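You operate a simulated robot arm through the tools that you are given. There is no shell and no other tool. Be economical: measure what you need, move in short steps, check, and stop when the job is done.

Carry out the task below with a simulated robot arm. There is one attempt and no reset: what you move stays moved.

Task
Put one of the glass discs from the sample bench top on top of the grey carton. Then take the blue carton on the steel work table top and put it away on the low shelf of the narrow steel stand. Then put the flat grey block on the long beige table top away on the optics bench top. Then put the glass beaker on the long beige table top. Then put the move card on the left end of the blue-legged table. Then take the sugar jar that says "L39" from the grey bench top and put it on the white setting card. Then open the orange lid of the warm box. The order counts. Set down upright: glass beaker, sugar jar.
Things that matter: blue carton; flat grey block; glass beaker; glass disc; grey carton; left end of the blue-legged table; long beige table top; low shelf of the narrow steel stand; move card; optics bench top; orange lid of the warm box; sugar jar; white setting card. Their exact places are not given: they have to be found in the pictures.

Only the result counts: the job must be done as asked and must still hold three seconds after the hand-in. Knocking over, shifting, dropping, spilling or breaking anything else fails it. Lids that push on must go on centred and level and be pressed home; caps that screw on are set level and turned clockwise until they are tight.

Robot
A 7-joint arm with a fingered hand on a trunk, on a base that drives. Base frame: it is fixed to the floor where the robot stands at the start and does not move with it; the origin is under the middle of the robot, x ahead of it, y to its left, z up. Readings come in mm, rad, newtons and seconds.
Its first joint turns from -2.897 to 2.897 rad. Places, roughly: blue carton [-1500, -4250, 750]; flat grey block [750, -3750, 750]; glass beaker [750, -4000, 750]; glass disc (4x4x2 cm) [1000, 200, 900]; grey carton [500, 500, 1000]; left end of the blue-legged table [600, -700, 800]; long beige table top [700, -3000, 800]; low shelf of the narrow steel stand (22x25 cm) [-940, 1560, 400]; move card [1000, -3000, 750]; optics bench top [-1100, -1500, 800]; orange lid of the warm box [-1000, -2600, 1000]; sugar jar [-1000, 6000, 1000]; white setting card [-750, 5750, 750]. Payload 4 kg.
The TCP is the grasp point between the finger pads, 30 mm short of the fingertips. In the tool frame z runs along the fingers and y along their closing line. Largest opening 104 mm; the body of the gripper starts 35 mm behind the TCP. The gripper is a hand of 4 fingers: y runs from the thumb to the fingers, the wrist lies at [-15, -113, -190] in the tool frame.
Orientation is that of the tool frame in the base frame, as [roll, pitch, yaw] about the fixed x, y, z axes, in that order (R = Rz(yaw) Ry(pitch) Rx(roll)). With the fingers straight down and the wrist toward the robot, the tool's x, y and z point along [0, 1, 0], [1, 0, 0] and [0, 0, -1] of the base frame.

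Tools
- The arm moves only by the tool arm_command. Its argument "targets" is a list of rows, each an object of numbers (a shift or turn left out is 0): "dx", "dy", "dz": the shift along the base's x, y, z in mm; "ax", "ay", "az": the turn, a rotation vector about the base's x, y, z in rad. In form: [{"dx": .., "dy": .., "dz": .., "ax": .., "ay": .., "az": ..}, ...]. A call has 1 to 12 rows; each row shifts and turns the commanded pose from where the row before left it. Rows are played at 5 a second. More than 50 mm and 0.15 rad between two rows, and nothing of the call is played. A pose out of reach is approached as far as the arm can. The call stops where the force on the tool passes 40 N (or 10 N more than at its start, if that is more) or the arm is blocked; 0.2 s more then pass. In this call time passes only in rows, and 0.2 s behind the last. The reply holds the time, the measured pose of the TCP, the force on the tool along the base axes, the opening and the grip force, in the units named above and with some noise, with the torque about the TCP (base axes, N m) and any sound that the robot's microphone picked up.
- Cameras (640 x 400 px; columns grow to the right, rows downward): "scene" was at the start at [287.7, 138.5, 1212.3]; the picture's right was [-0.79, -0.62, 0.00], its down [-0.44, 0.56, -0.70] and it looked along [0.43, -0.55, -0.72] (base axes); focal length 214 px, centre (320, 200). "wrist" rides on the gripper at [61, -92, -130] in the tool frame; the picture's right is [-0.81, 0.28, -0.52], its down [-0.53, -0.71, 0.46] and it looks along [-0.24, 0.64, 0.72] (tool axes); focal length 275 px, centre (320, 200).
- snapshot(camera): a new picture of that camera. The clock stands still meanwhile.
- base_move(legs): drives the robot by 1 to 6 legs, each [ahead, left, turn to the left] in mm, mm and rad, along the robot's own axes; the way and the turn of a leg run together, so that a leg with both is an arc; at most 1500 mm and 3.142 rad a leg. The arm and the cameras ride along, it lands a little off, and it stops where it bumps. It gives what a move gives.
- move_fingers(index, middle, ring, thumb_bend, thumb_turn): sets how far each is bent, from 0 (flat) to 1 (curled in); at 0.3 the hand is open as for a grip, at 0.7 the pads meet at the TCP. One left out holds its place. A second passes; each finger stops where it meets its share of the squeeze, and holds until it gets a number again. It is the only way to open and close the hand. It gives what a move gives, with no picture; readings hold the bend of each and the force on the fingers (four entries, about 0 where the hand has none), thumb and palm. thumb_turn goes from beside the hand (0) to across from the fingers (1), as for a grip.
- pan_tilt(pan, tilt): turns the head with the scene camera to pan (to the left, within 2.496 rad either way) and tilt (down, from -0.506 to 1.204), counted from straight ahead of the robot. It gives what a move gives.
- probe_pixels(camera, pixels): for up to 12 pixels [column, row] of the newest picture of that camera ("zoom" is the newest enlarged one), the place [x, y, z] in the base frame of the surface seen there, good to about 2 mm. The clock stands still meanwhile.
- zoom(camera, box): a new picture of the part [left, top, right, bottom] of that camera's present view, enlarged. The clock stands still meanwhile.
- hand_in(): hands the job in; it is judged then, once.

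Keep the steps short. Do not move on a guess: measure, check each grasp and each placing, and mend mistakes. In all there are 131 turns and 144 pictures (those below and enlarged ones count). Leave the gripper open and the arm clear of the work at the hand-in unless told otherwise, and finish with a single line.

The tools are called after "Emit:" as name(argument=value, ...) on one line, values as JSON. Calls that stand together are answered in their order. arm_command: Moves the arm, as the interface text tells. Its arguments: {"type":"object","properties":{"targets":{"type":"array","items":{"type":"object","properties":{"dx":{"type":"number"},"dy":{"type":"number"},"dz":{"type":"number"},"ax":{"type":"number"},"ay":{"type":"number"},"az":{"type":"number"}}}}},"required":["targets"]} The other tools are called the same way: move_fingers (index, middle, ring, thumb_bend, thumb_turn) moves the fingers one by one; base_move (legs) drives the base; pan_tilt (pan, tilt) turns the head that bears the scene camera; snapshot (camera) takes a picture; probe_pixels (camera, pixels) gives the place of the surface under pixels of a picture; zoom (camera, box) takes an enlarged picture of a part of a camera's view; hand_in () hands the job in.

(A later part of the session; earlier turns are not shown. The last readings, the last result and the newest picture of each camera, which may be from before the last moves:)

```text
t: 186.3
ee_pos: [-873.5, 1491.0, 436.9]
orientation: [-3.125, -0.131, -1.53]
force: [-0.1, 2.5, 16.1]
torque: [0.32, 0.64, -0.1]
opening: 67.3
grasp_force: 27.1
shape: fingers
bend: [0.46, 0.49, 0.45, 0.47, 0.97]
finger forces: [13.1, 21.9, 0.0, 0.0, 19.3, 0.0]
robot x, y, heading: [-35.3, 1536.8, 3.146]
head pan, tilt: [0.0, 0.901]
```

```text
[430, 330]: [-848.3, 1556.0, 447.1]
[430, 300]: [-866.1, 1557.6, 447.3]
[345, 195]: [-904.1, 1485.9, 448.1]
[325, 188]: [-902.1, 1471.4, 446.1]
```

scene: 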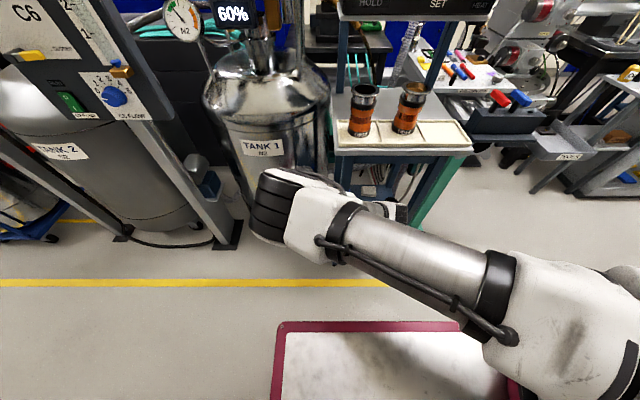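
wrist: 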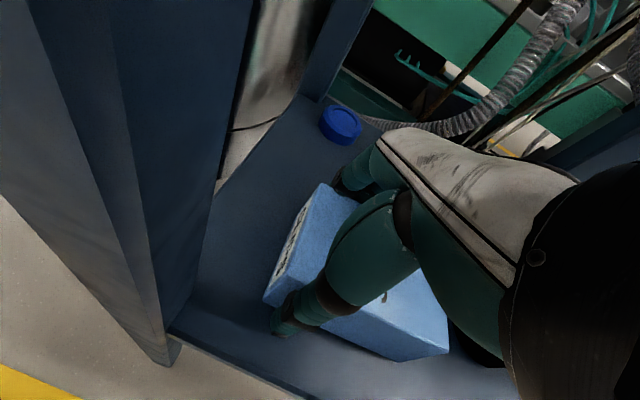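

Contact 16 N and the carton top at 447: it rests on the shelf. I release, lift clear and retreat along the entry path.

Emit:
move_fingers(index=0.38, middle=0.38, ring=0.38, thumb_bend=0.38)

Emit:
arm_command(targets=[{"dz": 15}, {"dz": 25}, {"dz": 30}])

Emit:
arm_command(targets=[{"dx": 30, "ay": -0.05}, {"dx": 30, "ay": -0.05}, {"dx": 30, "ay": -0.05}, {"dx": 30, "ay": -0.05}, {"dx": 30, "ay": -0.05}, {"dx": 30, "ay": -0.05}])

Emit:
snapshot(camera="wrist")

```text
t: 187.3
ee_pos: [-873.5, 1491.7, 436.0]
orientation: [-3.123, -0.13, -1.528]
force: [2.0, 0.3, 2.3]
torque: [0.0, 0.12, -0.03]
opening: 84.1
grasp_force: 2.0
shape: fingers
bend: [0.38, 0.39, 0.38, 0.38, 0.97]
finger forces: [0.5, 3.0, 0.0, 0.0, 0.8, 0.0]
robot x, y, heading: [-32.4, 1536.3, 3.137]
head pan, tilt: [0.0, 0.901]
```

```text
t: 188.1
ee_pos: [-873.1, 1492.3, 504.3]
orientation: [-3.129, -0.133, -1.528]
force: [-0.3, 1.0, 0.5]
torque: [0.01, 0.04, 0.04]
opening: 83.5
grasp_force: 0.0
shape: fingers
bend: [0.38, 0.38, 0.38, 0.38, 0.97]
finger forces: [0.1, 0.1, 0.1, 0.0, 0.0, 0.1]
robot x, y, heading: [-36.6, 1534.8, 3.139]
head pan, tilt: [0.0, 0.901]
```

```text
t: 189.5
ee_pos: [-691.5, 1492.9, 506.1]
orientation: [-2.827, -0.14, -1.569]
force: [-0.2, -0.4, -0.5]
torque: [-0.01, -0.01, 0.03]
opening: 83.3
grasp_force: 0.1
shape: fingers
bend: [0.38, 0.38, 0.38, 0.38, 0.97]
finger forces: [0.0, 0.1, 0.0, 0.0, 0.0, 0.0]
robot x, y, heading: [-35.2, 1537.5, 3.141]
head pan, tilt: [0.0, 0.901]
```

```text
52 pictures are left
```

wrist: 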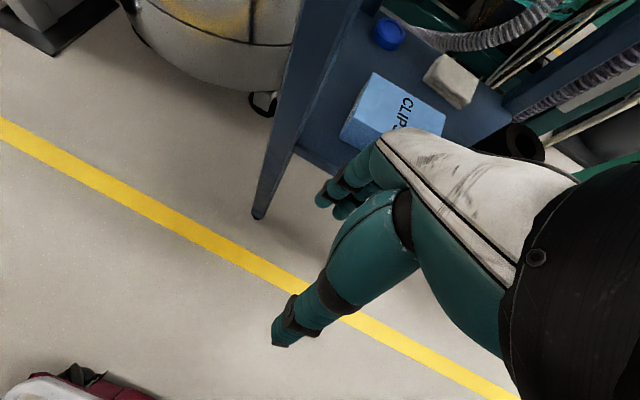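

The blue carton is on the shelf. I rise in front of the stand, then will restore the pushed cup E47.

Emit:
arm_command(targets=[{"dx": 20}, {"dx": 20}, {"dz": 45}, {"dz": 45}, {"dz": 45}, {"dz": 45}, {"dz": 45}, {"dz": 45}, {"dz": 45}, {"dz": 45}, {"dz": 45}, {"dz": 45}])

Emit:
arm_command(targets=[{"dz": 45, "ay": 0.1}, {"dz": 45, "ay": 0.1}, {"dz": 20, "ay": 0.1}, {"dx": -35, "dy": 20, "ax": 0.06}, {"dx": -35, "dy": 20, "ax": 0.06}])

Emit:
snapshot(camera="wrist")

Emit:
snapshot(camera="scene")

```text
t: 192.1
ee_pos: [-651.5, 1490.3, 957.2]
orientation: [-2.83, -0.141, -1.568]
force: [0.2, 0.4, -0.7]
torque: [-0.01, -0.02, -0.02]
opening: 83.3
grasp_force: 0.0
shape: fingers
bend: [0.38, 0.38, 0.38, 0.38, 0.97]
finger forces: [0.1, 0.1, 0.0, 0.0, 0.0, 0.1]
robot x, y, heading: [-35.4, 1533.4, 3.139]
head pan, tilt: [0.0, 0.901]
```

```text
t: 193.3
ee_pos: [-721.4, 1528.3, 1066.6]
orientation: [-3.126, -0.014, -1.526]
force: [0.5, -0.5, 0.9]
torque: [-0.04, 0.05, 0.02]
opening: 83.2
grasp_force: 0.1
shape: fingers
bend: [0.38, 0.38, 0.38, 0.38, 0.97]
finger forces: [0.0, 0.0, 0.1, 0.0, 0.0, 0.0]
robot x, y, heading: [-38.3, 1542.1, 3.14]
head pan, tilt: [0.0, 0.901]
```

```text
51 pictures are left
```

wrist: 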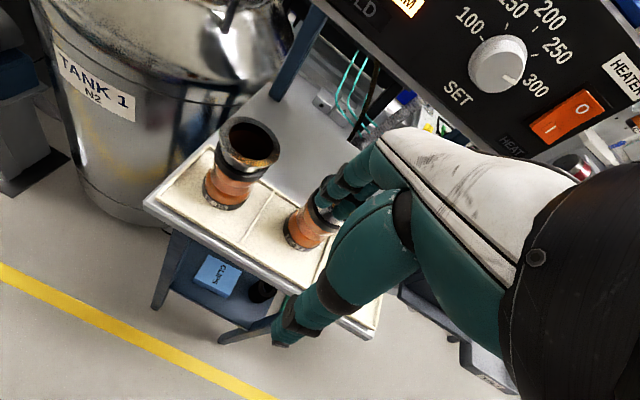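

```text
50 pictures are left
```

scene: 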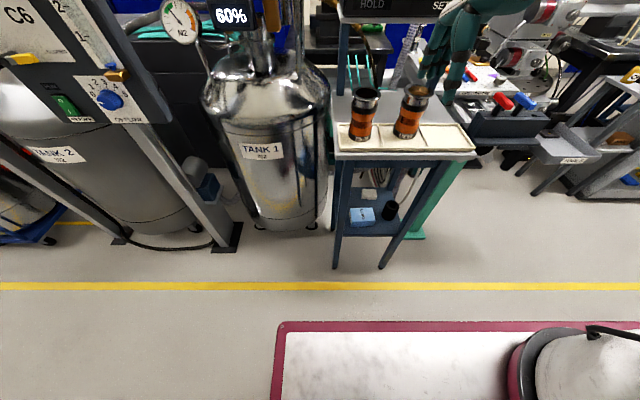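

I zoom to measure E47's rim and base.

Emit:
zoom(camera="scene", box=[330, 75, 490, 175])

Emit:
probe_pixels(camera="zoom", pixels=[[115, 255], [300, 245], [280, 75], [300, 95], [345, 100], [387, 80], [105, 85], [180, 95], [255, 225], [345, 240], [325, 100]])

```text
4.00 times, centred on (410, 125) of scene
```

zoom: 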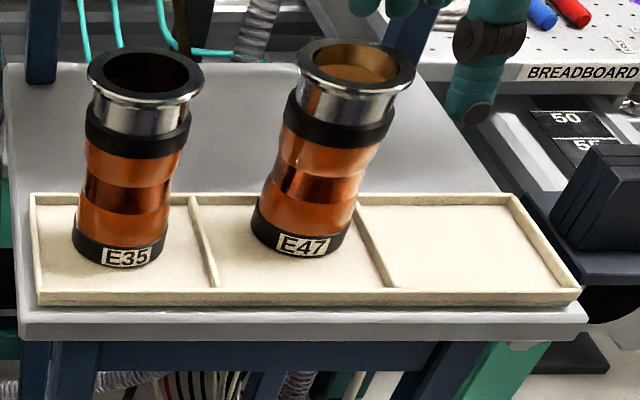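

```text
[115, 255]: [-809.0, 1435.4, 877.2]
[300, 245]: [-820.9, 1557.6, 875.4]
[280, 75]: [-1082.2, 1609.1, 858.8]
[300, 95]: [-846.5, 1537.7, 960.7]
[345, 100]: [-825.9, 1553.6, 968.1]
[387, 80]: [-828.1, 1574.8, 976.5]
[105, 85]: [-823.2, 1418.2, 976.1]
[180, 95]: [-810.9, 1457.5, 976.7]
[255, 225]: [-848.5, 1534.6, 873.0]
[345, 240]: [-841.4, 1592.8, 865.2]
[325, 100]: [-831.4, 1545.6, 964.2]
```

E47's centre is now about (-857,1560); it was about (-829,1552). I open the hand and go above it, between it and the heater.

Emit:
move_fingers(index=0.33, middle=0.33, ring=0.33, thumb_bend=0.33)

Emit:
arm_command(targets=[{"dx": -35, "dy": 10}, {"dx": -35, "dy": 10}, {"dx": -33, "dy": 8}, {"dx": -30, "dy": 5}, {"dz": -30}, {"dz": -20}])

Emit:
zoom(camera="scene", box=[330, 60, 530, 180])

Emit:
snapshot(camera="wrist")

```text
t: 194.3
ee_pos: [-722.6, 1529.0, 1065.5]
orientation: [-3.128, -0.012, -1.527]
force: [0.0, 0.8, -0.1]
torque: [0.01, 0.01, -0.01]
opening: 95.3
grasp_force: 0.0
shape: fingers
bend: [0.33, 0.33, 0.33, 0.33, 0.97]
finger forces: [0.0, 0.1, 0.0, 0.0, 0.0, 0.0]
robot x, y, heading: [-34.3, 1535.6, 3.139]
head pan, tilt: [0.0, 0.901]
```

```text
t: 195.7
ee_pos: [-855.1, 1563.7, 1015.8]
orientation: [-3.126, -0.013, -1.525]
force: [-0.1, -0.3, 0.2]
torque: [0.01, -0.02, -0.02]
opening: 95.7
grasp_force: 0.3
shape: fingers
bend: [0.33, 0.33, 0.33, 0.33, 0.97]
finger forces: [0.1, 0.1, 0.0, 0.0, 0.1, 0.0]
robot x, y, heading: [-37.8, 1533.2, 3.141]
head pan, tilt: [0.0, 0.901]
```

```text
3.20 times, centred on (430, 120) of scene
```

zoom: 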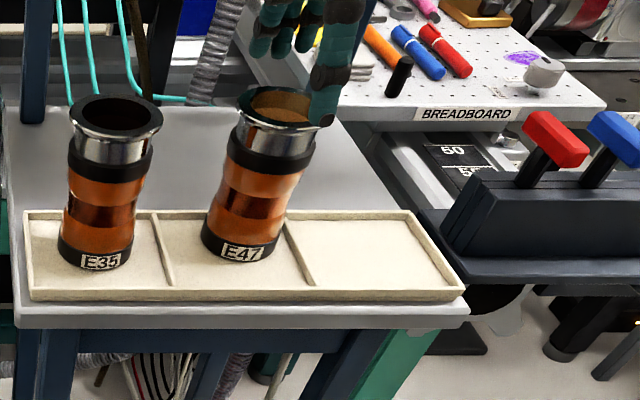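

```text
47 pictures are left
```

wrist: 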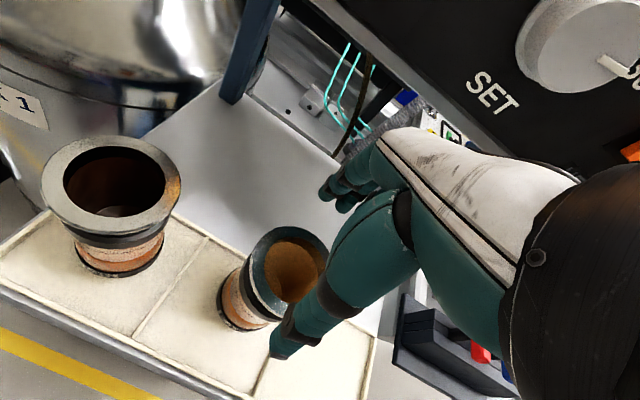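

Emit:
probe_pixels(camera="wrist", pixels=[[252, 265], [290, 230], [322, 250], [258, 300], [270, 240], [286, 312], [320, 200], [275, 340]])

```text
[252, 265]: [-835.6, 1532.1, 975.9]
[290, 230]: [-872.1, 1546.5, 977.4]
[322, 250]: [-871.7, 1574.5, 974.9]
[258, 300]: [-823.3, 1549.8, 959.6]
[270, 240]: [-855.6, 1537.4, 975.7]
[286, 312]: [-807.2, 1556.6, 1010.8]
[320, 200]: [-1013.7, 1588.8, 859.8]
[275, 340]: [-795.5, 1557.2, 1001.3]
```

The cup centre is (-847,1560). I centre, descend to z≈946 and close gently.

Emit:
arm_command(targets=[{"dx": 7, "dy": -4}, {"dz": -25}, {"dz": -25}, {"dz": -20}])

Emit:
move_fingers(index=0.52, middle=0.52, ring=0.52, thumb_bend=0.5)

```text
t: 196.7
ee_pos: [-850.5, 1560.0, 946.0]
orientation: [-3.129, -0.012, -1.525]
force: [3.8, -1.7, 10.3]
torque: [0.01, -0.06, 0.0]
opening: 98.9
grasp_force: 5.5
shape: fingers
bend: [0.33, 0.33, 0.33, 0.33, 0.97]
finger forces: [2.6, 0.0, 0.0, 0.0, 7.4, 0.0]
robot x, y, heading: [-34.5, 1535.3, 3.14]
head pan, tilt: [0.0, 0.901]
```

```text
t: 197.7
ee_pos: [-849.0, 1560.2, 945.8]
orientation: [-3.127, -0.014, -1.528]
force: [-0.1, -3.7, 17.2]
torque: [0.06, -0.1, 0.07]
opening: 72.4
grasp_force: 24.7
shape: fingers
bend: [0.42, 0.5, 0.52, 0.49, 0.97]
finger forces: [21.7, 1.8, 0.0, 0.0, 25.8, 0.0]
robot x, y, heading: [-31.8, 1536.5, 3.139]
head pan, tilt: [0.0, 0.901]
```

Emit:
arm_command(targets=[{"dz": 3}, {"dz": 2}, {"dx": 8, "dy": -3}, {"dx": 8, "dy": -3}, {"dx": 8, "dy": -2}])

Emit:
zoom(camera="scene", box=[330, 75, 490, 175])

Emit:
probe_pixels(camera="zoom", pixels=[[115, 255], [300, 245], [300, 252], [290, 240], [255, 235], [340, 240]])

```text
t: 198.9
ee_pos: [-824.7, 1551.9, 950.8]
orientation: [-3.125, -0.012, -1.529]
force: [0.0, -0.1, -1.6]
torque: [0.03, -0.05, 0.02]
opening: 70.3
grasp_force: 18.1
shape: fingers
bend: [0.43, 0.5, 0.52, 0.49, 0.97]
finger forces: [16.4, 1.8, 0.0, 0.0, 17.6, 0.0]
robot x, y, heading: [-36.9, 1535.2, 3.137]
head pan, tilt: [0.0, 0.901]
```

```text
4.00 times, centred on (410, 125) of scene
```

zoom: 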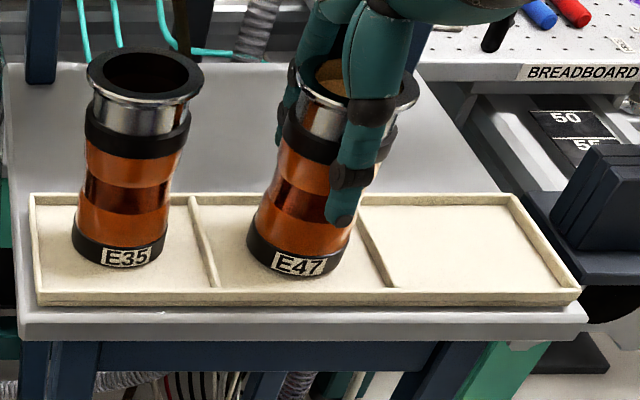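

```text
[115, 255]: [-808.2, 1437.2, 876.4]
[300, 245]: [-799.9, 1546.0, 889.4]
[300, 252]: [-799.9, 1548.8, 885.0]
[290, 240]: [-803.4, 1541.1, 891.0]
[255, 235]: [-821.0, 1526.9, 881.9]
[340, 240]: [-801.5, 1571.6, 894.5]
```

Emit:
arm_command(targets=[{"dx": 4, "dy": -2}, {"dz": -3}, {"dz": -2}, {"dz": -1}])

Emit:
move_fingers(index=0.3, middle=0.3, ring=0.3, thumb_bend=0.28)

Emit:
arm_command(targets=[{"dz": 20}, {"dz": 30}, {"dz": 40}, {"dz": 40}, {"dx": 40}, {"dx": 40}])

Emit:
zoom(camera="scene", box=[330, 75, 490, 175])

```text
t: 199.9
ee_pos: [-821.8, 1548.9, 946.3]
orientation: [-3.131, -0.014, -1.525]
force: [-1.1, -7.7, 26.9]
torque: [0.2, -0.22, -0.05]
opening: 71.6
grasp_force: 29.5
shape: fingers
bend: [0.42, 0.5, 0.52, 0.49, 0.96]
finger forces: [26.2, 1.7, 0.0, 0.0, 29.7, 0.1]
robot x, y, heading: [-34.1, 1533.9, 3.142]
head pan, tilt: [0.0, 0.901]
```

```text
t: 200.9
ee_pos: [-821.3, 1550.7, 943.8]
orientation: [-3.124, -0.014, -1.529]
force: [0.3, -0.4, 1.1]
torque: [0.02, -0.01, -0.01]
opening: 105.6
grasp_force: 1.6
shape: fingers
bend: [0.3, 0.3, 0.3, 0.28, 0.97]
finger forces: [1.7, 0.0, 0.0, 0.1, 1.5, 0.1]
robot x, y, heading: [-33.3, 1537.7, 3.143]
head pan, tilt: [0.0, 0.901]
```

```text
t: 202.3
ee_pos: [-743.0, 1547.8, 1072.3]
orientation: [-3.127, -0.012, -1.527]
force: [-0.8, 0.1, 0.5]
torque: [-0.02, 0.0, -0.02]
opening: 104.9
grasp_force: 0.1
shape: fingers
bend: [0.3, 0.3, 0.3, 0.28, 0.97]
finger forces: [0.0, 0.1, 0.0, 0.0, 0.1, 0.0]
robot x, y, heading: [-31.3, 1535.6, 3.137]
head pan, tilt: [0.0, 0.901]
```

```text
4.00 times, centred on (410, 125) of scene
```

zoom: 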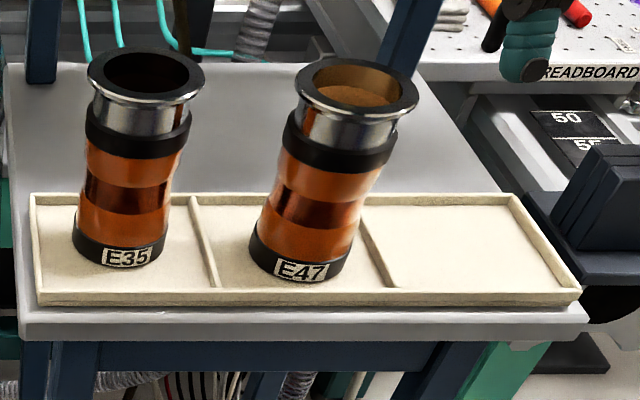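

The cup is back in place. I now leave: forward a bit, turn right to +y and drive backwards down the aisle to the block.

Emit:
base_move(legs=[[75, 0, 0], [0, 0, -1.57], [-1500, 0, 0], [-1500, 0, 0]])

Emit:
base_move(legs=[[-1500, 0, 0], [-700, 0, 0]])

```text
t: 221.1
ee_pos: [-89.9, -735.5, 1072.1]
orientation: [-3.125, -0.012, -3.107]
force: [0.0, -1.1, -0.6]
torque: [-0.01, -0.04, 0.03]
opening: 104.8
grasp_force: 0.0
shape: fingers
bend: [0.3, 0.3, 0.3, 0.28, 0.97]
finger forces: [0.0, 0.1, 0.0, 0.0, 0.1, 0.0]
robot x, y, heading: [-108.8, -1449.2, 1.557]
head pan, tilt: [0.0, 0.901]
```

```text
t: 232.0
ee_pos: [-136.6, -2940.4, 1073.1]
orientation: [-3.127, -0.014, -3.121]
force: [0.0, -0.6, -0.5]
torque: [0.01, -0.02, 0.02]
opening: 105.1
grasp_force: 0.0
shape: fingers
bend: [0.3, 0.3, 0.3, 0.28, 0.97]
finger forces: [0.1, 0.0, 0.1, 0.1, 0.0, 0.1]
robot x, y, heading: [-168.8, -3649.0, 1.548]
head pan, tilt: [0.0, 0.901]
```

Emit:
base_move(legs=[[0, 0, -1.548], [20, -90, 0]])

Emit:
pan_tilt(pan=0.0, tilt=0.65)

Emit:
snapshot(camera="scene")

```text
t: 236.8
ee_pos: [566.1, -3741.0, 1073.2]
orientation: [-3.126, -0.011, 1.63]
force: [0.2, -0.5, 0.1]
torque: [0.02, 0.01, -0.03]
opening: 104.8
grasp_force: 0.0
shape: fingers
bend: [0.3, 0.3, 0.3, 0.28, 0.97]
finger forces: [0.0, 0.0, 0.0, 0.0, 0.0, 0.0]
robot x, y, heading: [-144.6, -3736.7, 0.017]
head pan, tilt: [0.0, 0.901]
```

```text
t: 237.6
ee_pos: [565.6, -3741.8, 1073.7]
orientation: [-3.125, -0.013, 1.629]
force: [1.0, 0.0, -0.7]
torque: [-0.02, 0.01, 0.02]
opening: 104.9
grasp_force: 0.1
shape: fingers
bend: [0.3, 0.3, 0.3, 0.28, 0.97]
finger forces: [0.0, 0.0, 0.1, 0.0, 0.0, 0.1]
robot x, y, heading: [-145.7, -3743.0, 0.016]
head pan, tilt: [0.0, 0.649]
```

```text
44 pictures are left
```

scene: 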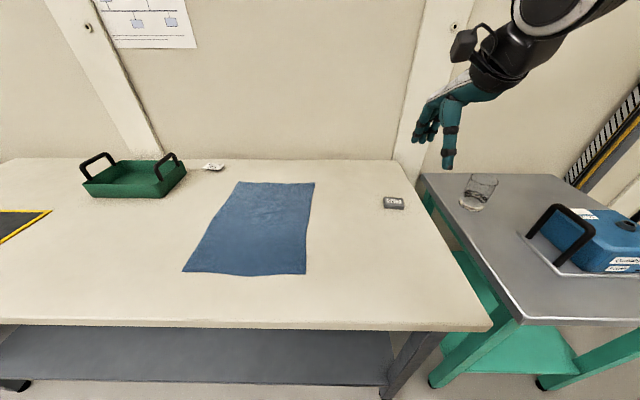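

I zoom on the block and beaker, and probe them, along with the card.

Emit:
zoom(camera="scene", box=[360, 150, 520, 250])

Emit:
probe_pixels(camera="zoom", pixels=[[135, 200], [97, 192], [172, 190], [178, 225], [97, 228], [130, 228], [450, 225], [470, 100], [420, 205], [480, 230], [555, 120], [440, 170]])

Emit:
probe_pixels(camera="scene", pixels=[[213, 166], [205, 168], [222, 169], [350, 230], [330, 180], [480, 325], [170, 300], [360, 250]])

```text
4.00 times, centred on (440, 200) of scene
```

zoom: 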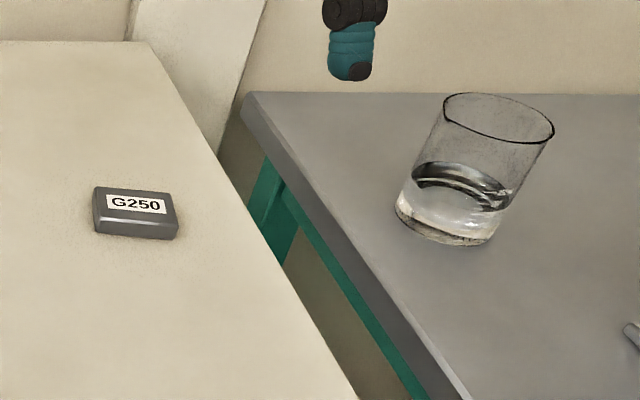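

```text
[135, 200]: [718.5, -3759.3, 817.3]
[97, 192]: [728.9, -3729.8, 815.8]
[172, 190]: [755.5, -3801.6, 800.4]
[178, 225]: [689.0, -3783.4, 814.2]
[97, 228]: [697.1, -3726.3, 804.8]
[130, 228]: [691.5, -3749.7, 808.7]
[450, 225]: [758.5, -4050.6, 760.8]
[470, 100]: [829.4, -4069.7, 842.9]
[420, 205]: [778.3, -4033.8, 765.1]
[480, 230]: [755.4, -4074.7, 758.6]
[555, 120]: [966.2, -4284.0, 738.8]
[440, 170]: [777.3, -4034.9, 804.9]
```

```text
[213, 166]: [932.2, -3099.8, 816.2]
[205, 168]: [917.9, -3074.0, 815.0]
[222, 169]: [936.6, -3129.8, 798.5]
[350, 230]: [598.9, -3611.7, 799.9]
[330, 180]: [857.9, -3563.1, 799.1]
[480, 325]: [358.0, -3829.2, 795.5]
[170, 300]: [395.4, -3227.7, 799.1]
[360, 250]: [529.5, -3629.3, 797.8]
```

The block G250 is 38×58×16 mm, centred (711,-3756). I set the fingers and go above it.

Emit:
move_fingers(index=0.42, middle=0.42, ring=0.42, thumb_bend=0.42)

Emit:
arm_command(targets=[{"dx": 36, "dy": -3, "dz": -20, "az": -0.03}, {"dx": 36, "dy": -4, "dz": -30, "az": -0.029}, {"dx": 36, "dy": -4, "dz": -30}, {"dx": 36, "dy": -3, "dz": -30}, {"dz": -40}, {"dz": -40}, {"dz": -20}])

Emit:
snapshot(camera="wrist")

Emit:
probe_pixels(camera="wrist", pixels=[[290, 260], [275, 250], [300, 275], [270, 270]])

```text
t: 238.6
ee_pos: [566.0, -3740.2, 1073.1]
orientation: [-3.125, -0.012, 1.63]
force: [0.2, 0.1, -0.9]
torque: [-0.03, 0.04, 0.01]
opening: 73.5
grasp_force: 0.0
shape: fingers
bend: [0.42, 0.42, 0.42, 0.42, 0.97]
finger forces: [0.1, 0.0, 0.0, 0.0, 0.1, 0.1]
robot x, y, heading: [-144.3, -3740.4, 0.013]
head pan, tilt: [0.0, 0.649]
```

```text
t: 240.2
ee_pos: [706.8, -3753.8, 862.0]
orientation: [-3.126, -0.013, 1.571]
force: [0.0, 0.7, 1.3]
torque: [0.04, 0.03, 0.02]
opening: 73.3
grasp_force: 0.0
shape: fingers
bend: [0.42, 0.42, 0.42, 0.42, 0.97]
finger forces: [0.0, 0.1, 0.0, 0.0, 0.1, 0.0]
robot x, y, heading: [-146.3, -3737.7, 0.012]
head pan, tilt: [0.0, 0.649]
```

```text
42 pictures are left
```

wrist: 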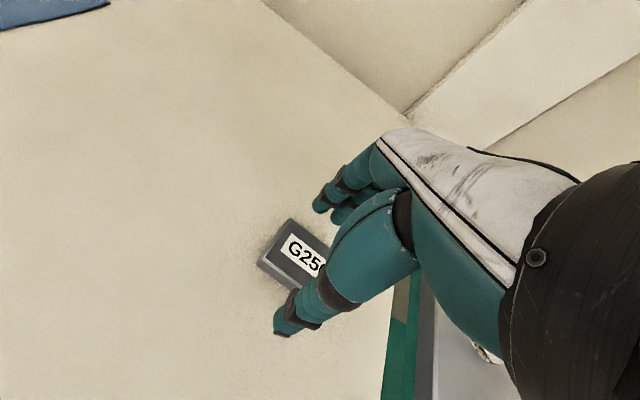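

```text
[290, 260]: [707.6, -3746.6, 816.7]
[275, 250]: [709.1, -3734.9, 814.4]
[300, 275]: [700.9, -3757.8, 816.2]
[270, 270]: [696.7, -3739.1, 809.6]
```

Emit:
arm_command(targets=[{"dx": 3, "dz": -12}, {"dz": -10}, {"dz": -5}])

Emit:
move_fingers(index=0.68, middle=0.68, ring=0.68, thumb_bend=0.66)

Emit:
arm_command(targets=[{"dz": 25}, {"dz": 40}, {"dz": 45}, {"dx": -30, "dz": 45}, {"dx": -40, "dz": 40}, {"dx": -40}])

Emit:
snapshot(camera="wrist")

```text
t: 241.0
ee_pos: [712.0, -3754.9, 835.2]
orientation: [-3.127, -0.013, 1.572]
force: [0.0, -0.3, 3.7]
torque: [-0.02, -0.08, -0.02]
opening: 73.2
grasp_force: 1.5
shape: fingers
bend: [0.42, 0.42, 0.42, 0.42, 0.97]
finger forces: [0.1, 2.2, 0.0, 0.1, 0.1, 0.0]
robot x, y, heading: [-143.7, -3740.7, 0.018]
head pan, tilt: [0.0, 0.649]
```

```text
t: 242.0
ee_pos: [712.3, -3755.9, 834.5]
orientation: [-3.127, -0.014, 1.571]
force: [0.3, -0.9, 1.0]
torque: [-0.01, 0.07, 0.01]
opening: 39.9
grasp_force: 14.0
shape: fingers
bend: [0.59, 0.63, 0.65, 0.54, 0.95]
finger forces: [6.7, 5.6, 2.2, 0.0, 13.6, 0.0]
robot x, y, heading: [-139.1, -3740.0, 0.013]
head pan, tilt: [0.0, 0.649]
```

```text
refused: row 4 steps farther than a row can; nothing moved
```

```text
41 pictures are left
```

wrist: 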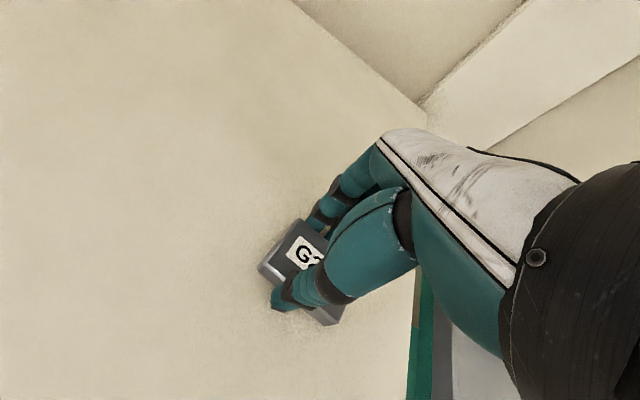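

Emit:
arm_command(targets=[{"dz": 25}, {"dz": 40}, {"dz": 45}, {"dz": 45}, {"dx": -30, "dz": 35}, {"dx": -35, "dz": 30}, {"dx": -40}])

Emit:
base_move(legs=[[0, 0, 1.555], [1500, 0, 0], [300, 0, 0], [0, 0, 1.57]])

Emit:
pan_tilt(pan=0.0, tilt=0.7)

Emit:
snapshot(camera="scene")

```text
t: 243.6
ee_pos: [607.4, -3754.7, 1056.0]
orientation: [-3.125, -0.012, 1.569]
force: [0.4, 1.0, -1.0]
torque: [0.01, 0.01, -0.03]
opening: 39.4
grasp_force: 13.5
shape: fingers
bend: [0.59, 0.63, 0.65, 0.54, 0.95]
finger forces: [6.6, 4.9, 2.2, 0.0, 13.7, 0.0]
robot x, y, heading: [-147.5, -3738.0, 0.015]
head pan, tilt: [0.0, 0.649]
```

```text
t: 260.4
ee_pos: [-861.9, -1862.7, 1055.6]
orientation: [-3.125, -0.012, -1.616]
force: [0.2, 0.2, -0.5]
torque: [0.0, -0.01, -0.01]
opening: 38.6
grasp_force: 11.6
shape: fingers
bend: [0.59, 0.63, 0.65, 0.55, 0.95]
finger forces: [6.1, 4.3, 1.8, 0.1, 12.1, 0.0]
robot x, y, heading: [-113.7, -1910.7, 3.112]
head pan, tilt: [0.0, 0.649]
```

```text
t: 261.0
ee_pos: [-862.3, -1862.0, 1054.5]
orientation: [-3.126, -0.013, -1.617]
force: [-0.4, -1.1, -0.4]
torque: [-0.02, 0.0, -0.01]
opening: 38.7
grasp_force: 11.9
shape: fingers
bend: [0.59, 0.63, 0.65, 0.55, 0.95]
finger forces: [6.1, 4.3, 1.8, 0.0, 12.1, 0.1]
robot x, y, heading: [-114.5, -1914.2, 3.104]
head pan, tilt: [0.0, 0.7]
```

```text
40 pictures are left
```

scene: 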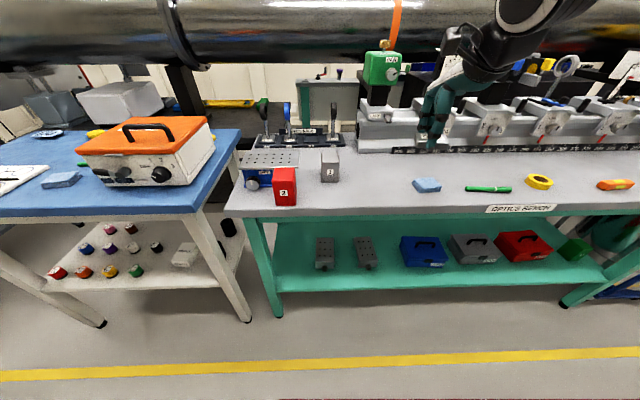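

Emit:
probe_pixels(camera="scene", pixels=[[375, 195], [375, 180], [370, 165], [427, 183], [285, 180], [330, 160], [400, 205], [430, 130]])

Emit:
snapshot(camera="wrist")

```text
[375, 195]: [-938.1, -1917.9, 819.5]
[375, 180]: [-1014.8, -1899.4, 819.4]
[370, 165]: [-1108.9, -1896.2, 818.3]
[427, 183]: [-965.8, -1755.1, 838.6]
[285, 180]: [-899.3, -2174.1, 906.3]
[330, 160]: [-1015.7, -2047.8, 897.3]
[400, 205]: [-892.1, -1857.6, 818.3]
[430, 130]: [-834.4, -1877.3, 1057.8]
```

```text
39 pictures are left
```

wrist: 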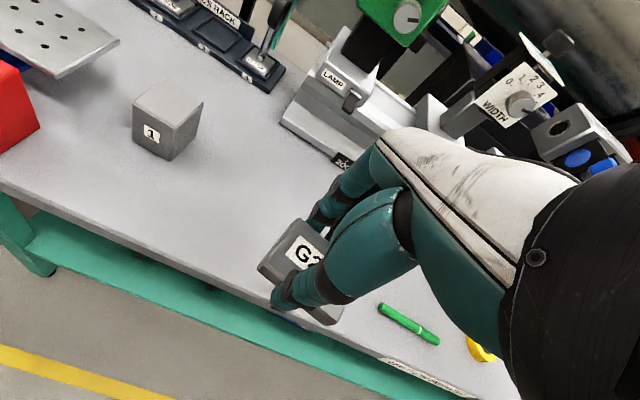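

I move over the free spot (-960,-1910) and lower.

Emit:
arm_command(targets=[{"dx": -33, "dy": -16, "az": 0.04}, {"dx": -33, "dy": -16}, {"dx": -32, "dy": -16}, {"dz": -45}, {"dz": -45}, {"dz": -45}, {"dz": -40}, {"dz": -15}, {"dz": -7}])

Emit:
arm_command(targets=[{"dz": -2}, {"dz": -1.5}, {"dz": -1.5}])

Emit:
snapshot(camera="wrist")

```text
t: 263.0
ee_pos: [-962.4, -1911.3, 859.0]
orientation: [-3.126, -0.013, -1.577]
force: [0.1, 0.1, -0.1]
torque: [-0.01, 0.01, -0.01]
opening: 38.7
grasp_force: 11.5
shape: fingers
bend: [0.6, 0.64, 0.66, 0.55, 0.95]
finger forces: [6.1, 4.3, 1.7, 0.0, 12.0, 0.0]
robot x, y, heading: [-111.1, -1912.9, 3.105]
head pan, tilt: [0.0, 0.7]
```

```text
t: 263.8
ee_pos: [-959.6, -1910.1, 853.6]
orientation: [-3.127, -0.015, -1.578]
force: [-0.2, -0.5, 7.8]
torque: [-0.03, -0.02, 0.03]
opening: 38.5
grasp_force: 14.4
shape: fingers
bend: [0.6, 0.64, 0.66, 0.55, 0.95]
finger forces: [6.0, 8.8, 1.7, 0.0, 13.0, 0.0]
robot x, y, heading: [-116.4, -1912.6, 3.108]
head pan, tilt: [0.0, 0.7]
```

```text
38 pictures are left
```

wrist: 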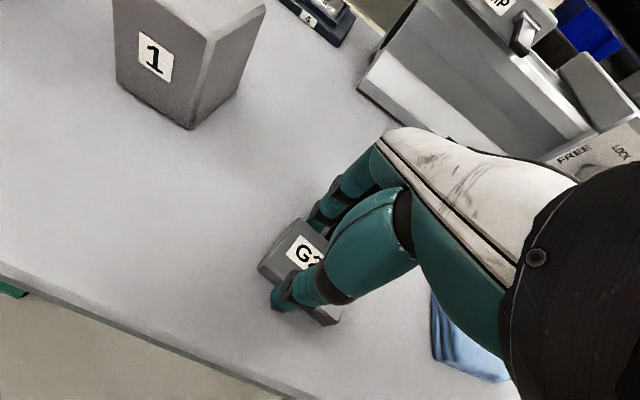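

Contact. I release and rise, then drive to the beaker.

Emit:
move_fingers(index=0.42, middle=0.42, ring=0.42, thumb_bend=0.42)

Emit:
arm_command(targets=[{"dz": 15}, {"dz": 40}, {"dz": 45}, {"dz": 45}, {"dx": 30, "dz": 35}, {"dx": 40, "dz": 25}, {"dx": 45}, {"dx": 45}])

Emit:
snapshot(camera="wrist")

Emit:
base_move(legs=[[0, 0, -1.535], [-1500, 0, 0], [-600, 0, 0], [0, 0, -1.571]])

```text
t: 264.8
ee_pos: [-960.5, -1910.9, 854.6]
orientation: [-3.126, -0.013, -1.579]
force: [2.2, 0.3, 10.2]
torque: [0.13, 0.24, -0.02]
opening: 72.3
grasp_force: 4.7
shape: fingers
bend: [0.42, 0.45, 0.42, 0.42, 0.97]
finger forces: [0.1, 9.3, 0.0, 0.0, 0.0, 0.0]
robot x, y, heading: [-112.7, -1908.8, 3.105]
head pan, tilt: [0.0, 0.7]
```

```text
t: 266.6
ee_pos: [-800.5, -1908.8, 1055.5]
orientation: [-3.123, -0.01, -1.58]
force: [-0.3, -0.1, -0.5]
torque: [0.04, -0.01, 0.01]
opening: 72.5
grasp_force: 0.0
shape: fingers
bend: [0.42, 0.42, 0.42, 0.42, 0.97]
finger forces: [0.1, 0.0, 0.0, 0.0, 0.1, 0.1]
robot x, y, heading: [-110.7, -1916.3, 3.112]
head pan, tilt: [0.0, 0.7]
```

```text
37 pictures are left
```

wrist: 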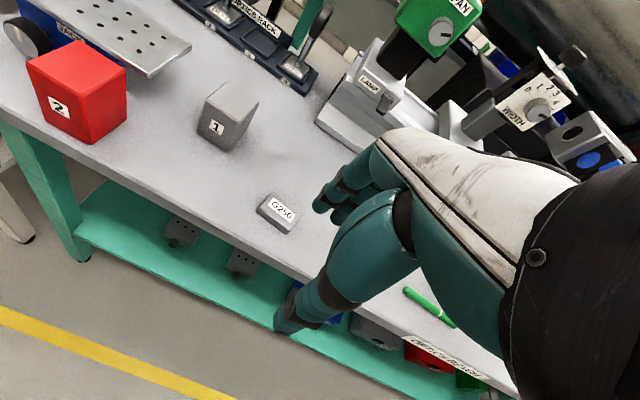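

```text
t: 284.7
ee_pos: [574.6, -4022.8, 1055.2]
orientation: [-3.127, -0.013, 1.604]
force: [0.6, 0.1, -0.4]
torque: [0.01, -0.03, -0.01]
opening: 72.7
grasp_force: 0.0
shape: fingers
bend: [0.42, 0.42, 0.42, 0.42, 0.97]
finger forces: [0.0, 0.1, 0.0, 0.0, 0.1, 0.1]
robot x, y, heading: [-111.6, -4041.9, 0.003]
head pan, tilt: [0.0, 0.7]
```

The block is on the optics bench. Now I look at the beaker.

Emit:
snapshot(camera="scene")

Emit:
snapshot(camera="wrist")

```text
36 pictures are left
```

scene: 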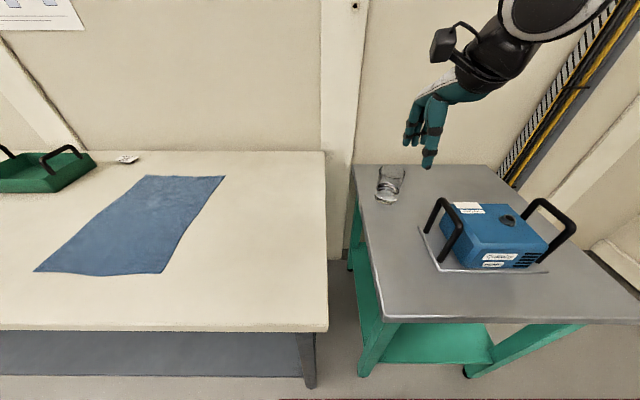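

```text
35 pictures are left
```

wrist: 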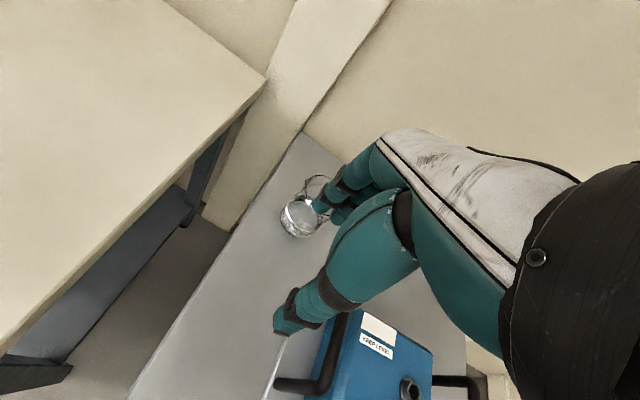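

Emit:
zoom(camera="scene", box=[350, 150, 430, 220])

Emit:
probe_pixels(camera="zoom", pixels=[[195, 105], [260, 125], [355, 120], [290, 95], [200, 260], [240, 300], [300, 260], [330, 200], [210, 200], [190, 330], [270, 310]])

Emit:
probe_pixels(camera="wrist", pixels=[[283, 215], [300, 236], [292, 228], [318, 176], [284, 225], [310, 235], [333, 320], [305, 385]])

```text
5.71 times, centred on (390, 185) of scene
```

zoom: 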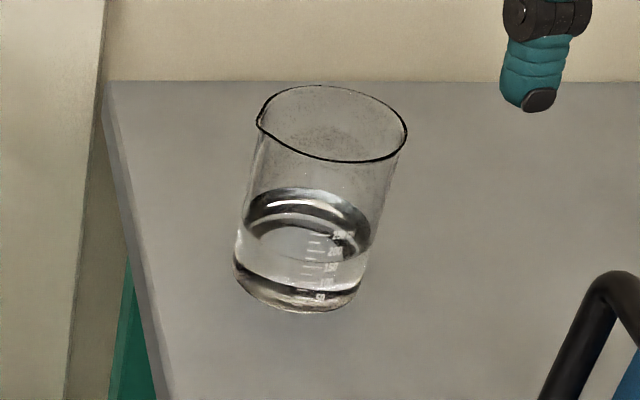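

```text
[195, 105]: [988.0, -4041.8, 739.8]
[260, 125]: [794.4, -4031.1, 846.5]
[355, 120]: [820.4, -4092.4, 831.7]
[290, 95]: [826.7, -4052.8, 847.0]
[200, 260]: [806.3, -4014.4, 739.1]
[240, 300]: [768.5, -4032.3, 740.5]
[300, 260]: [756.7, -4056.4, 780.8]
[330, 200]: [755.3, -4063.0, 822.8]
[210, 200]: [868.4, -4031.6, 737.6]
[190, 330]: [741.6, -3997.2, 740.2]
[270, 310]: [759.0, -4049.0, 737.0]
```

```text
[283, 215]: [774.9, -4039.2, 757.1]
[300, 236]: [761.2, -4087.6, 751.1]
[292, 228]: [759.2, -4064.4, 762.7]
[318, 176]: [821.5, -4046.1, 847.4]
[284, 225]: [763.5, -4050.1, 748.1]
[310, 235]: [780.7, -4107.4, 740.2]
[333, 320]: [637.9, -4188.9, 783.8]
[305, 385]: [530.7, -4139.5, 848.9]
```

The beaker: centre about (791,-4066), diameter ≈73, rim z 848, table z 739, holding water. I open wide, go above it and check alignment.

Emit:
move_fingers(index=0.27, middle=0.27, ring=0.27, thumb_bend=0.22)

Emit:
arm_command(targets=[{"dx": 44, "dy": -8, "az": -0.034}, {"dx": 44, "dy": -8}, {"dx": 44, "dy": -9}, {"dx": 44, "dy": -9}, {"dx": 40, "dy": -9}, {"dz": -40}, {"dz": -40}, {"dz": -40}])

Emit:
snapshot(camera="wrist")

Emit:
zoom(camera="scene", box=[330, 110, 490, 220])

```text
t: 285.7
ee_pos: [575.3, -4024.5, 1056.8]
orientation: [-3.125, -0.011, 1.605]
force: [-0.7, 0.7, 0.6]
torque: [0.03, -0.01, -0.02]
opening: 113.9
grasp_force: 0.0
shape: fingers
bend: [0.27, 0.27, 0.27, 0.22, 0.97]
finger forces: [0.0, 0.1, 0.1, 0.0, 0.0, 0.0]
robot x, y, heading: [-114.9, -4043.5, 0.007]
head pan, tilt: [0.0, 0.7]
```

```text
t: 287.5
ee_pos: [790.2, -4065.0, 936.7]
orientation: [-3.126, -0.013, 1.569]
force: [0.4, 0.3, -0.3]
torque: [-0.01, 0.01, 0.0]
opening: 114.0
grasp_force: 0.0
shape: fingers
bend: [0.27, 0.27, 0.27, 0.22, 0.97]
finger forces: [0.0, 0.0, 0.0, 0.0, 0.0, 0.0]
robot x, y, heading: [-114.4, -4049.0, 0.003]
head pan, tilt: [0.0, 0.7]
```

```text
33 pictures are left
```

wrist: 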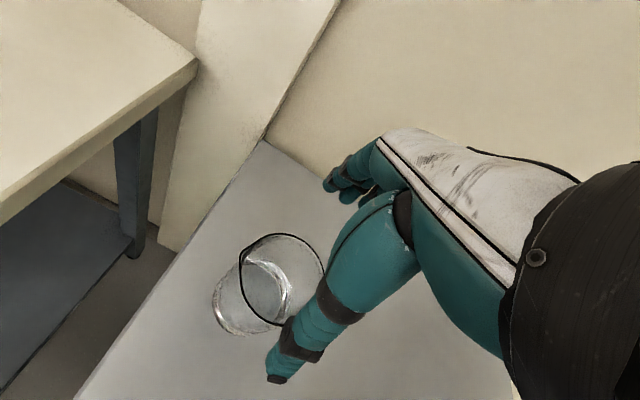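

```text
3.64 times, centred on (410, 165) of scene
```

zoom: 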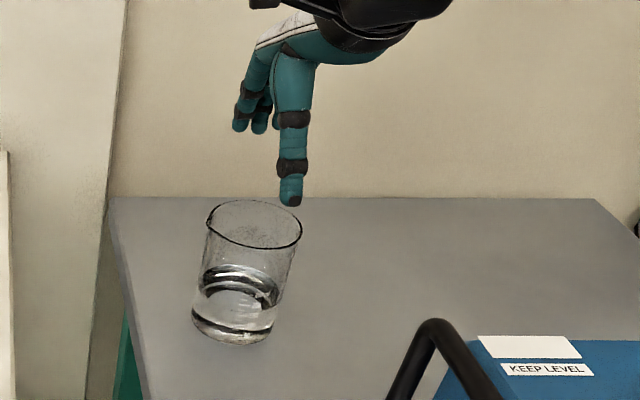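

The rim centre computes to (793,-4067). I centre and descend to z≈822.

Emit:
arm_command(targets=[{"dx": 2, "dy": -2, "dz": -30}, {"dz": -30}, {"dz": -25}, {"dz": -20}, {"dz": -8}])

Emit:
snapshot(camera="wrist")

```text
t: 288.7
ee_pos: [793.3, -4069.7, 823.9]
orientation: [-3.128, -0.014, 1.57]
force: [2.2, 1.4, 5.2]
torque: [0.0, -0.04, -0.01]
opening: 115.9
grasp_force: 3.1
shape: fingers
bend: [0.26, 0.27, 0.27, 0.22, 0.97]
finger forces: [4.6, 0.0, 0.0, 0.1, 1.6, 0.1]
robot x, y, heading: [-109.5, -4046.6, 0.004]
head pan, tilt: [0.0, 0.7]
```

```text
31 pictures are left
```

wrist: 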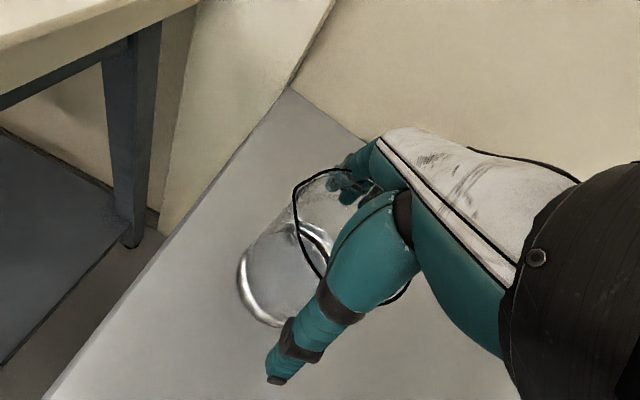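

The beaker is between thumb and fingers with light contact. I close gently.

Emit:
move_fingers(index=0.5, middle=0.5, ring=0.5, thumb_bend=0.45)

Emit:
arm_command(targets=[{"dz": 4}, {"dz": 6}])

Emit:
zoom(camera="scene", box=[330, 110, 490, 220])

```text
t: 289.7
ee_pos: [792.2, -4070.7, 824.9]
orientation: [-3.129, -0.014, 1.568]
force: [7.3, -0.4, 15.4]
torque: [0.03, -0.61, 0.04]
opening: 94.7
grasp_force: 27.3
shape: fingers
bend: [0.3, 0.45, 0.48, 0.4, 0.97]
finger forces: [25.8, 4.9, 1.1, 0.0, 23.5, 0.0]
robot x, y, heading: [-115.4, -4045.4, 0.008]
head pan, tilt: [0.0, 0.7]
```

```text
t: 290.3
ee_pos: [792.9, -4069.3, 832.0]
orientation: [-3.122, -0.013, 1.57]
force: [0.1, -1.2, -3.1]
torque: [0.02, 0.01, -0.02]
opening: 94.0
grasp_force: 24.8
shape: fingers
bend: [0.31, 0.46, 0.49, 0.4, 0.97]
finger forces: [19.2, 3.8, 0.7, 0.1, 25.3, 0.1]
robot x, y, heading: [-115.7, -4044.8, 0.006]
head pan, tilt: [0.0, 0.7]
```

```text
3.64 times, centred on (410, 165) of scene
```

zoom: 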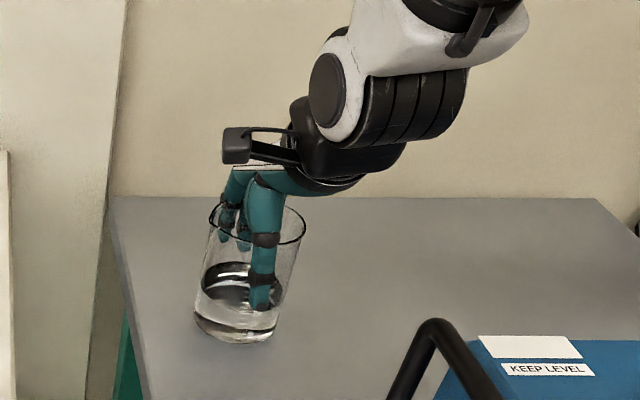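

Held and upright. I lift clear slowly and drive the base left to the free right end of the beige table.

Emit:
arm_command(targets=[{"dz": 20}, {"dz": 20}, {"dz": 20}, {"dz": 25}, {"dz": 25}, {"dz": 20}])

Emit:
base_move(legs=[[0, 335, 0]])

Emit:
snapshot(camera="scene")

```text
t: 291.7
ee_pos: [792.3, -4068.1, 962.9]
orientation: [-3.124, -0.014, 1.569]
force: [-0.4, 0.8, -2.7]
torque: [0.0, -0.02, 0.02]
opening: 93.8
grasp_force: 24.4
shape: fingers
bend: [0.31, 0.46, 0.49, 0.4, 0.97]
finger forces: [18.9, 3.8, 0.6, 0.1, 24.8, 0.0]
robot x, y, heading: [-114.5, -4047.7, 0.005]
head pan, tilt: [0.0, 0.7]
```

```text
t: 293.9
ee_pos: [792.4, -3732.1, 963.9]
orientation: [-3.125, -0.012, 1.567]
force: [-0.3, -0.1, -2.6]
torque: [-0.01, 0.02, -0.01]
opening: 93.7
grasp_force: 23.6
shape: fingers
bend: [0.31, 0.46, 0.49, 0.4, 0.97]
finger forces: [19.0, 3.7, 0.6, 0.0, 24.8, 0.0]
robot x, y, heading: [-113.7, -3708.5, 0.002]
head pan, tilt: [0.0, 0.7]
```

```text
29 pictures are left
```

scene: 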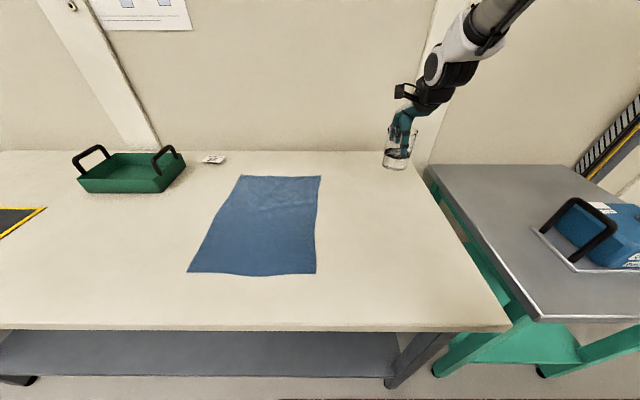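

I move back 60 mm and lower: bottom should touch at TCP ≈886.

Emit:
arm_command(targets=[{"dx": -30, "dz": -10}, {"dx": -30, "dz": -15}, {"dz": -20}, {"dz": -15}, {"dz": -8}])

Emit:
arm_command(targets=[{"dz": -3}, {"dz": -2}, {"dz": -2}, {"dz": -1.5}])

Emit:
zoom(camera="scene", box=[320, 100, 480, 220])

```text
t: 295.1
ee_pos: [730.1, -3732.5, 896.0]
orientation: [-3.126, -0.014, 1.567]
force: [-0.4, 0.0, -2.1]
torque: [0.02, 0.03, 0.02]
opening: 93.6
grasp_force: 23.3
shape: fingers
bend: [0.31, 0.46, 0.49, 0.4, 0.97]
finger forces: [18.6, 3.6, 0.6, 0.0, 24.5, 0.0]
robot x, y, heading: [-115.4, -3709.3, 0.004]
head pan, tilt: [0.0, 0.7]
```

```text
t: 296.1
ee_pos: [730.5, -3732.1, 887.2]
orientation: [-3.124, -0.014, 1.566]
force: [-1.4, 0.7, 1.2]
torque: [-0.03, -0.03, 0.01]
opening: 93.7
grasp_force: 25.0
shape: fingers
bend: [0.31, 0.46, 0.49, 0.4, 0.97]
finger forces: [19.2, 3.8, 0.6, 0.0, 26.2, 0.0]
robot x, y, heading: [-114.1, -3711.6, 0.002]
head pan, tilt: [0.0, 0.7]
```

```text
3.33 times, centred on (400, 160) of scene
```

zoom: 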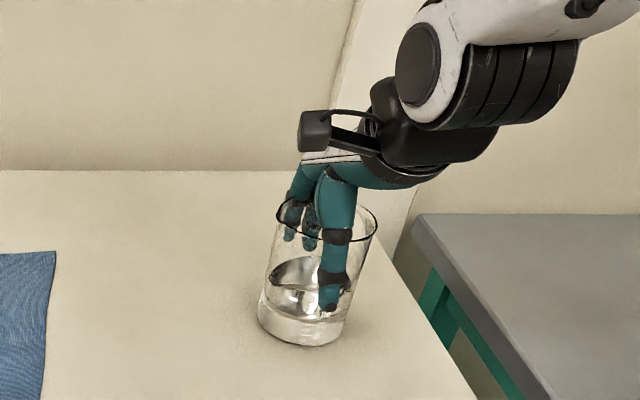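

Force turned from -2.1 to +1.2, so it touches. One more small step, then release and rise straight up.

Emit:
arm_command(targets=[{"dz": -1}])

Emit:
move_fingers(index=0.27, middle=0.27, ring=0.27, thumb_bend=0.22)

Emit:
arm_command(targets=[{"dz": 10}, {"dz": 20}, {"dz": 30}, {"dz": 40}, {"dz": 40}, {"dz": 30}])

Emit:
snapshot(camera="scene")

```text
t: 296.6
ee_pos: [731.2, -3734.4, 886.1]
orientation: [-3.128, -0.013, 1.568]
force: [-2.8, 1.6, 8.9]
torque: [-0.03, -0.11, 0.01]
opening: 93.8
grasp_force: 26.3
shape: fingers
bend: [0.31, 0.46, 0.49, 0.4, 0.97]
finger forces: [20.2, 3.7, 0.6, 0.0, 28.7, 0.0]
robot x, y, heading: [-111.6, -3707.3, 0.001]
head pan, tilt: [0.0, 0.7]
```

```text
t: 297.6
ee_pos: [732.4, -3732.2, 884.6]
orientation: [-3.126, -0.013, 1.567]
force: [0.8, 0.4, 2.4]
torque: [0.02, -0.04, 0.0]
opening: 115.4
grasp_force: 1.9
shape: fingers
bend: [0.26, 0.27, 0.27, 0.22, 0.97]
finger forces: [2.3, 0.0, 0.0, 0.1, 1.1, 0.1]
robot x, y, heading: [-117.0, -3711.1, 0.002]
head pan, tilt: [0.0, 0.7]
```

```text
t: 298.9
ee_pos: [731.9, -3731.6, 1053.0]
orientation: [-3.123, -0.012, 1.567]
force: [0.8, -0.1, 0.6]
torque: [-0.01, 0.04, 0.02]
opening: 114.3
grasp_force: 0.1
shape: fingers
bend: [0.27, 0.27, 0.27, 0.22, 0.97]
finger forces: [0.1, 0.0, 0.1, 0.0, 0.0, 0.0]
robot x, y, heading: [-112.2, -3708.5, 0.006]
head pan, tilt: [0.0, 0.7]
```

```text
27 pictures are left
```

scene: 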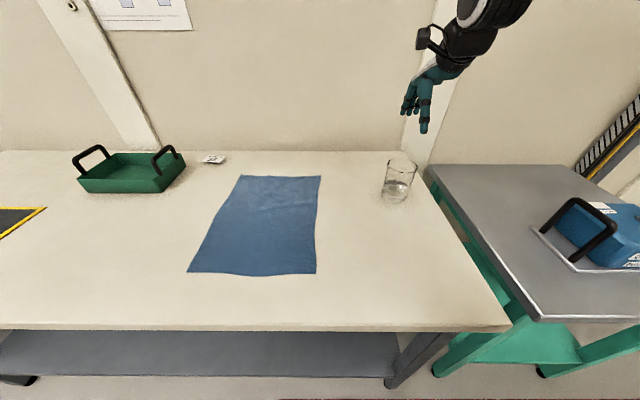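

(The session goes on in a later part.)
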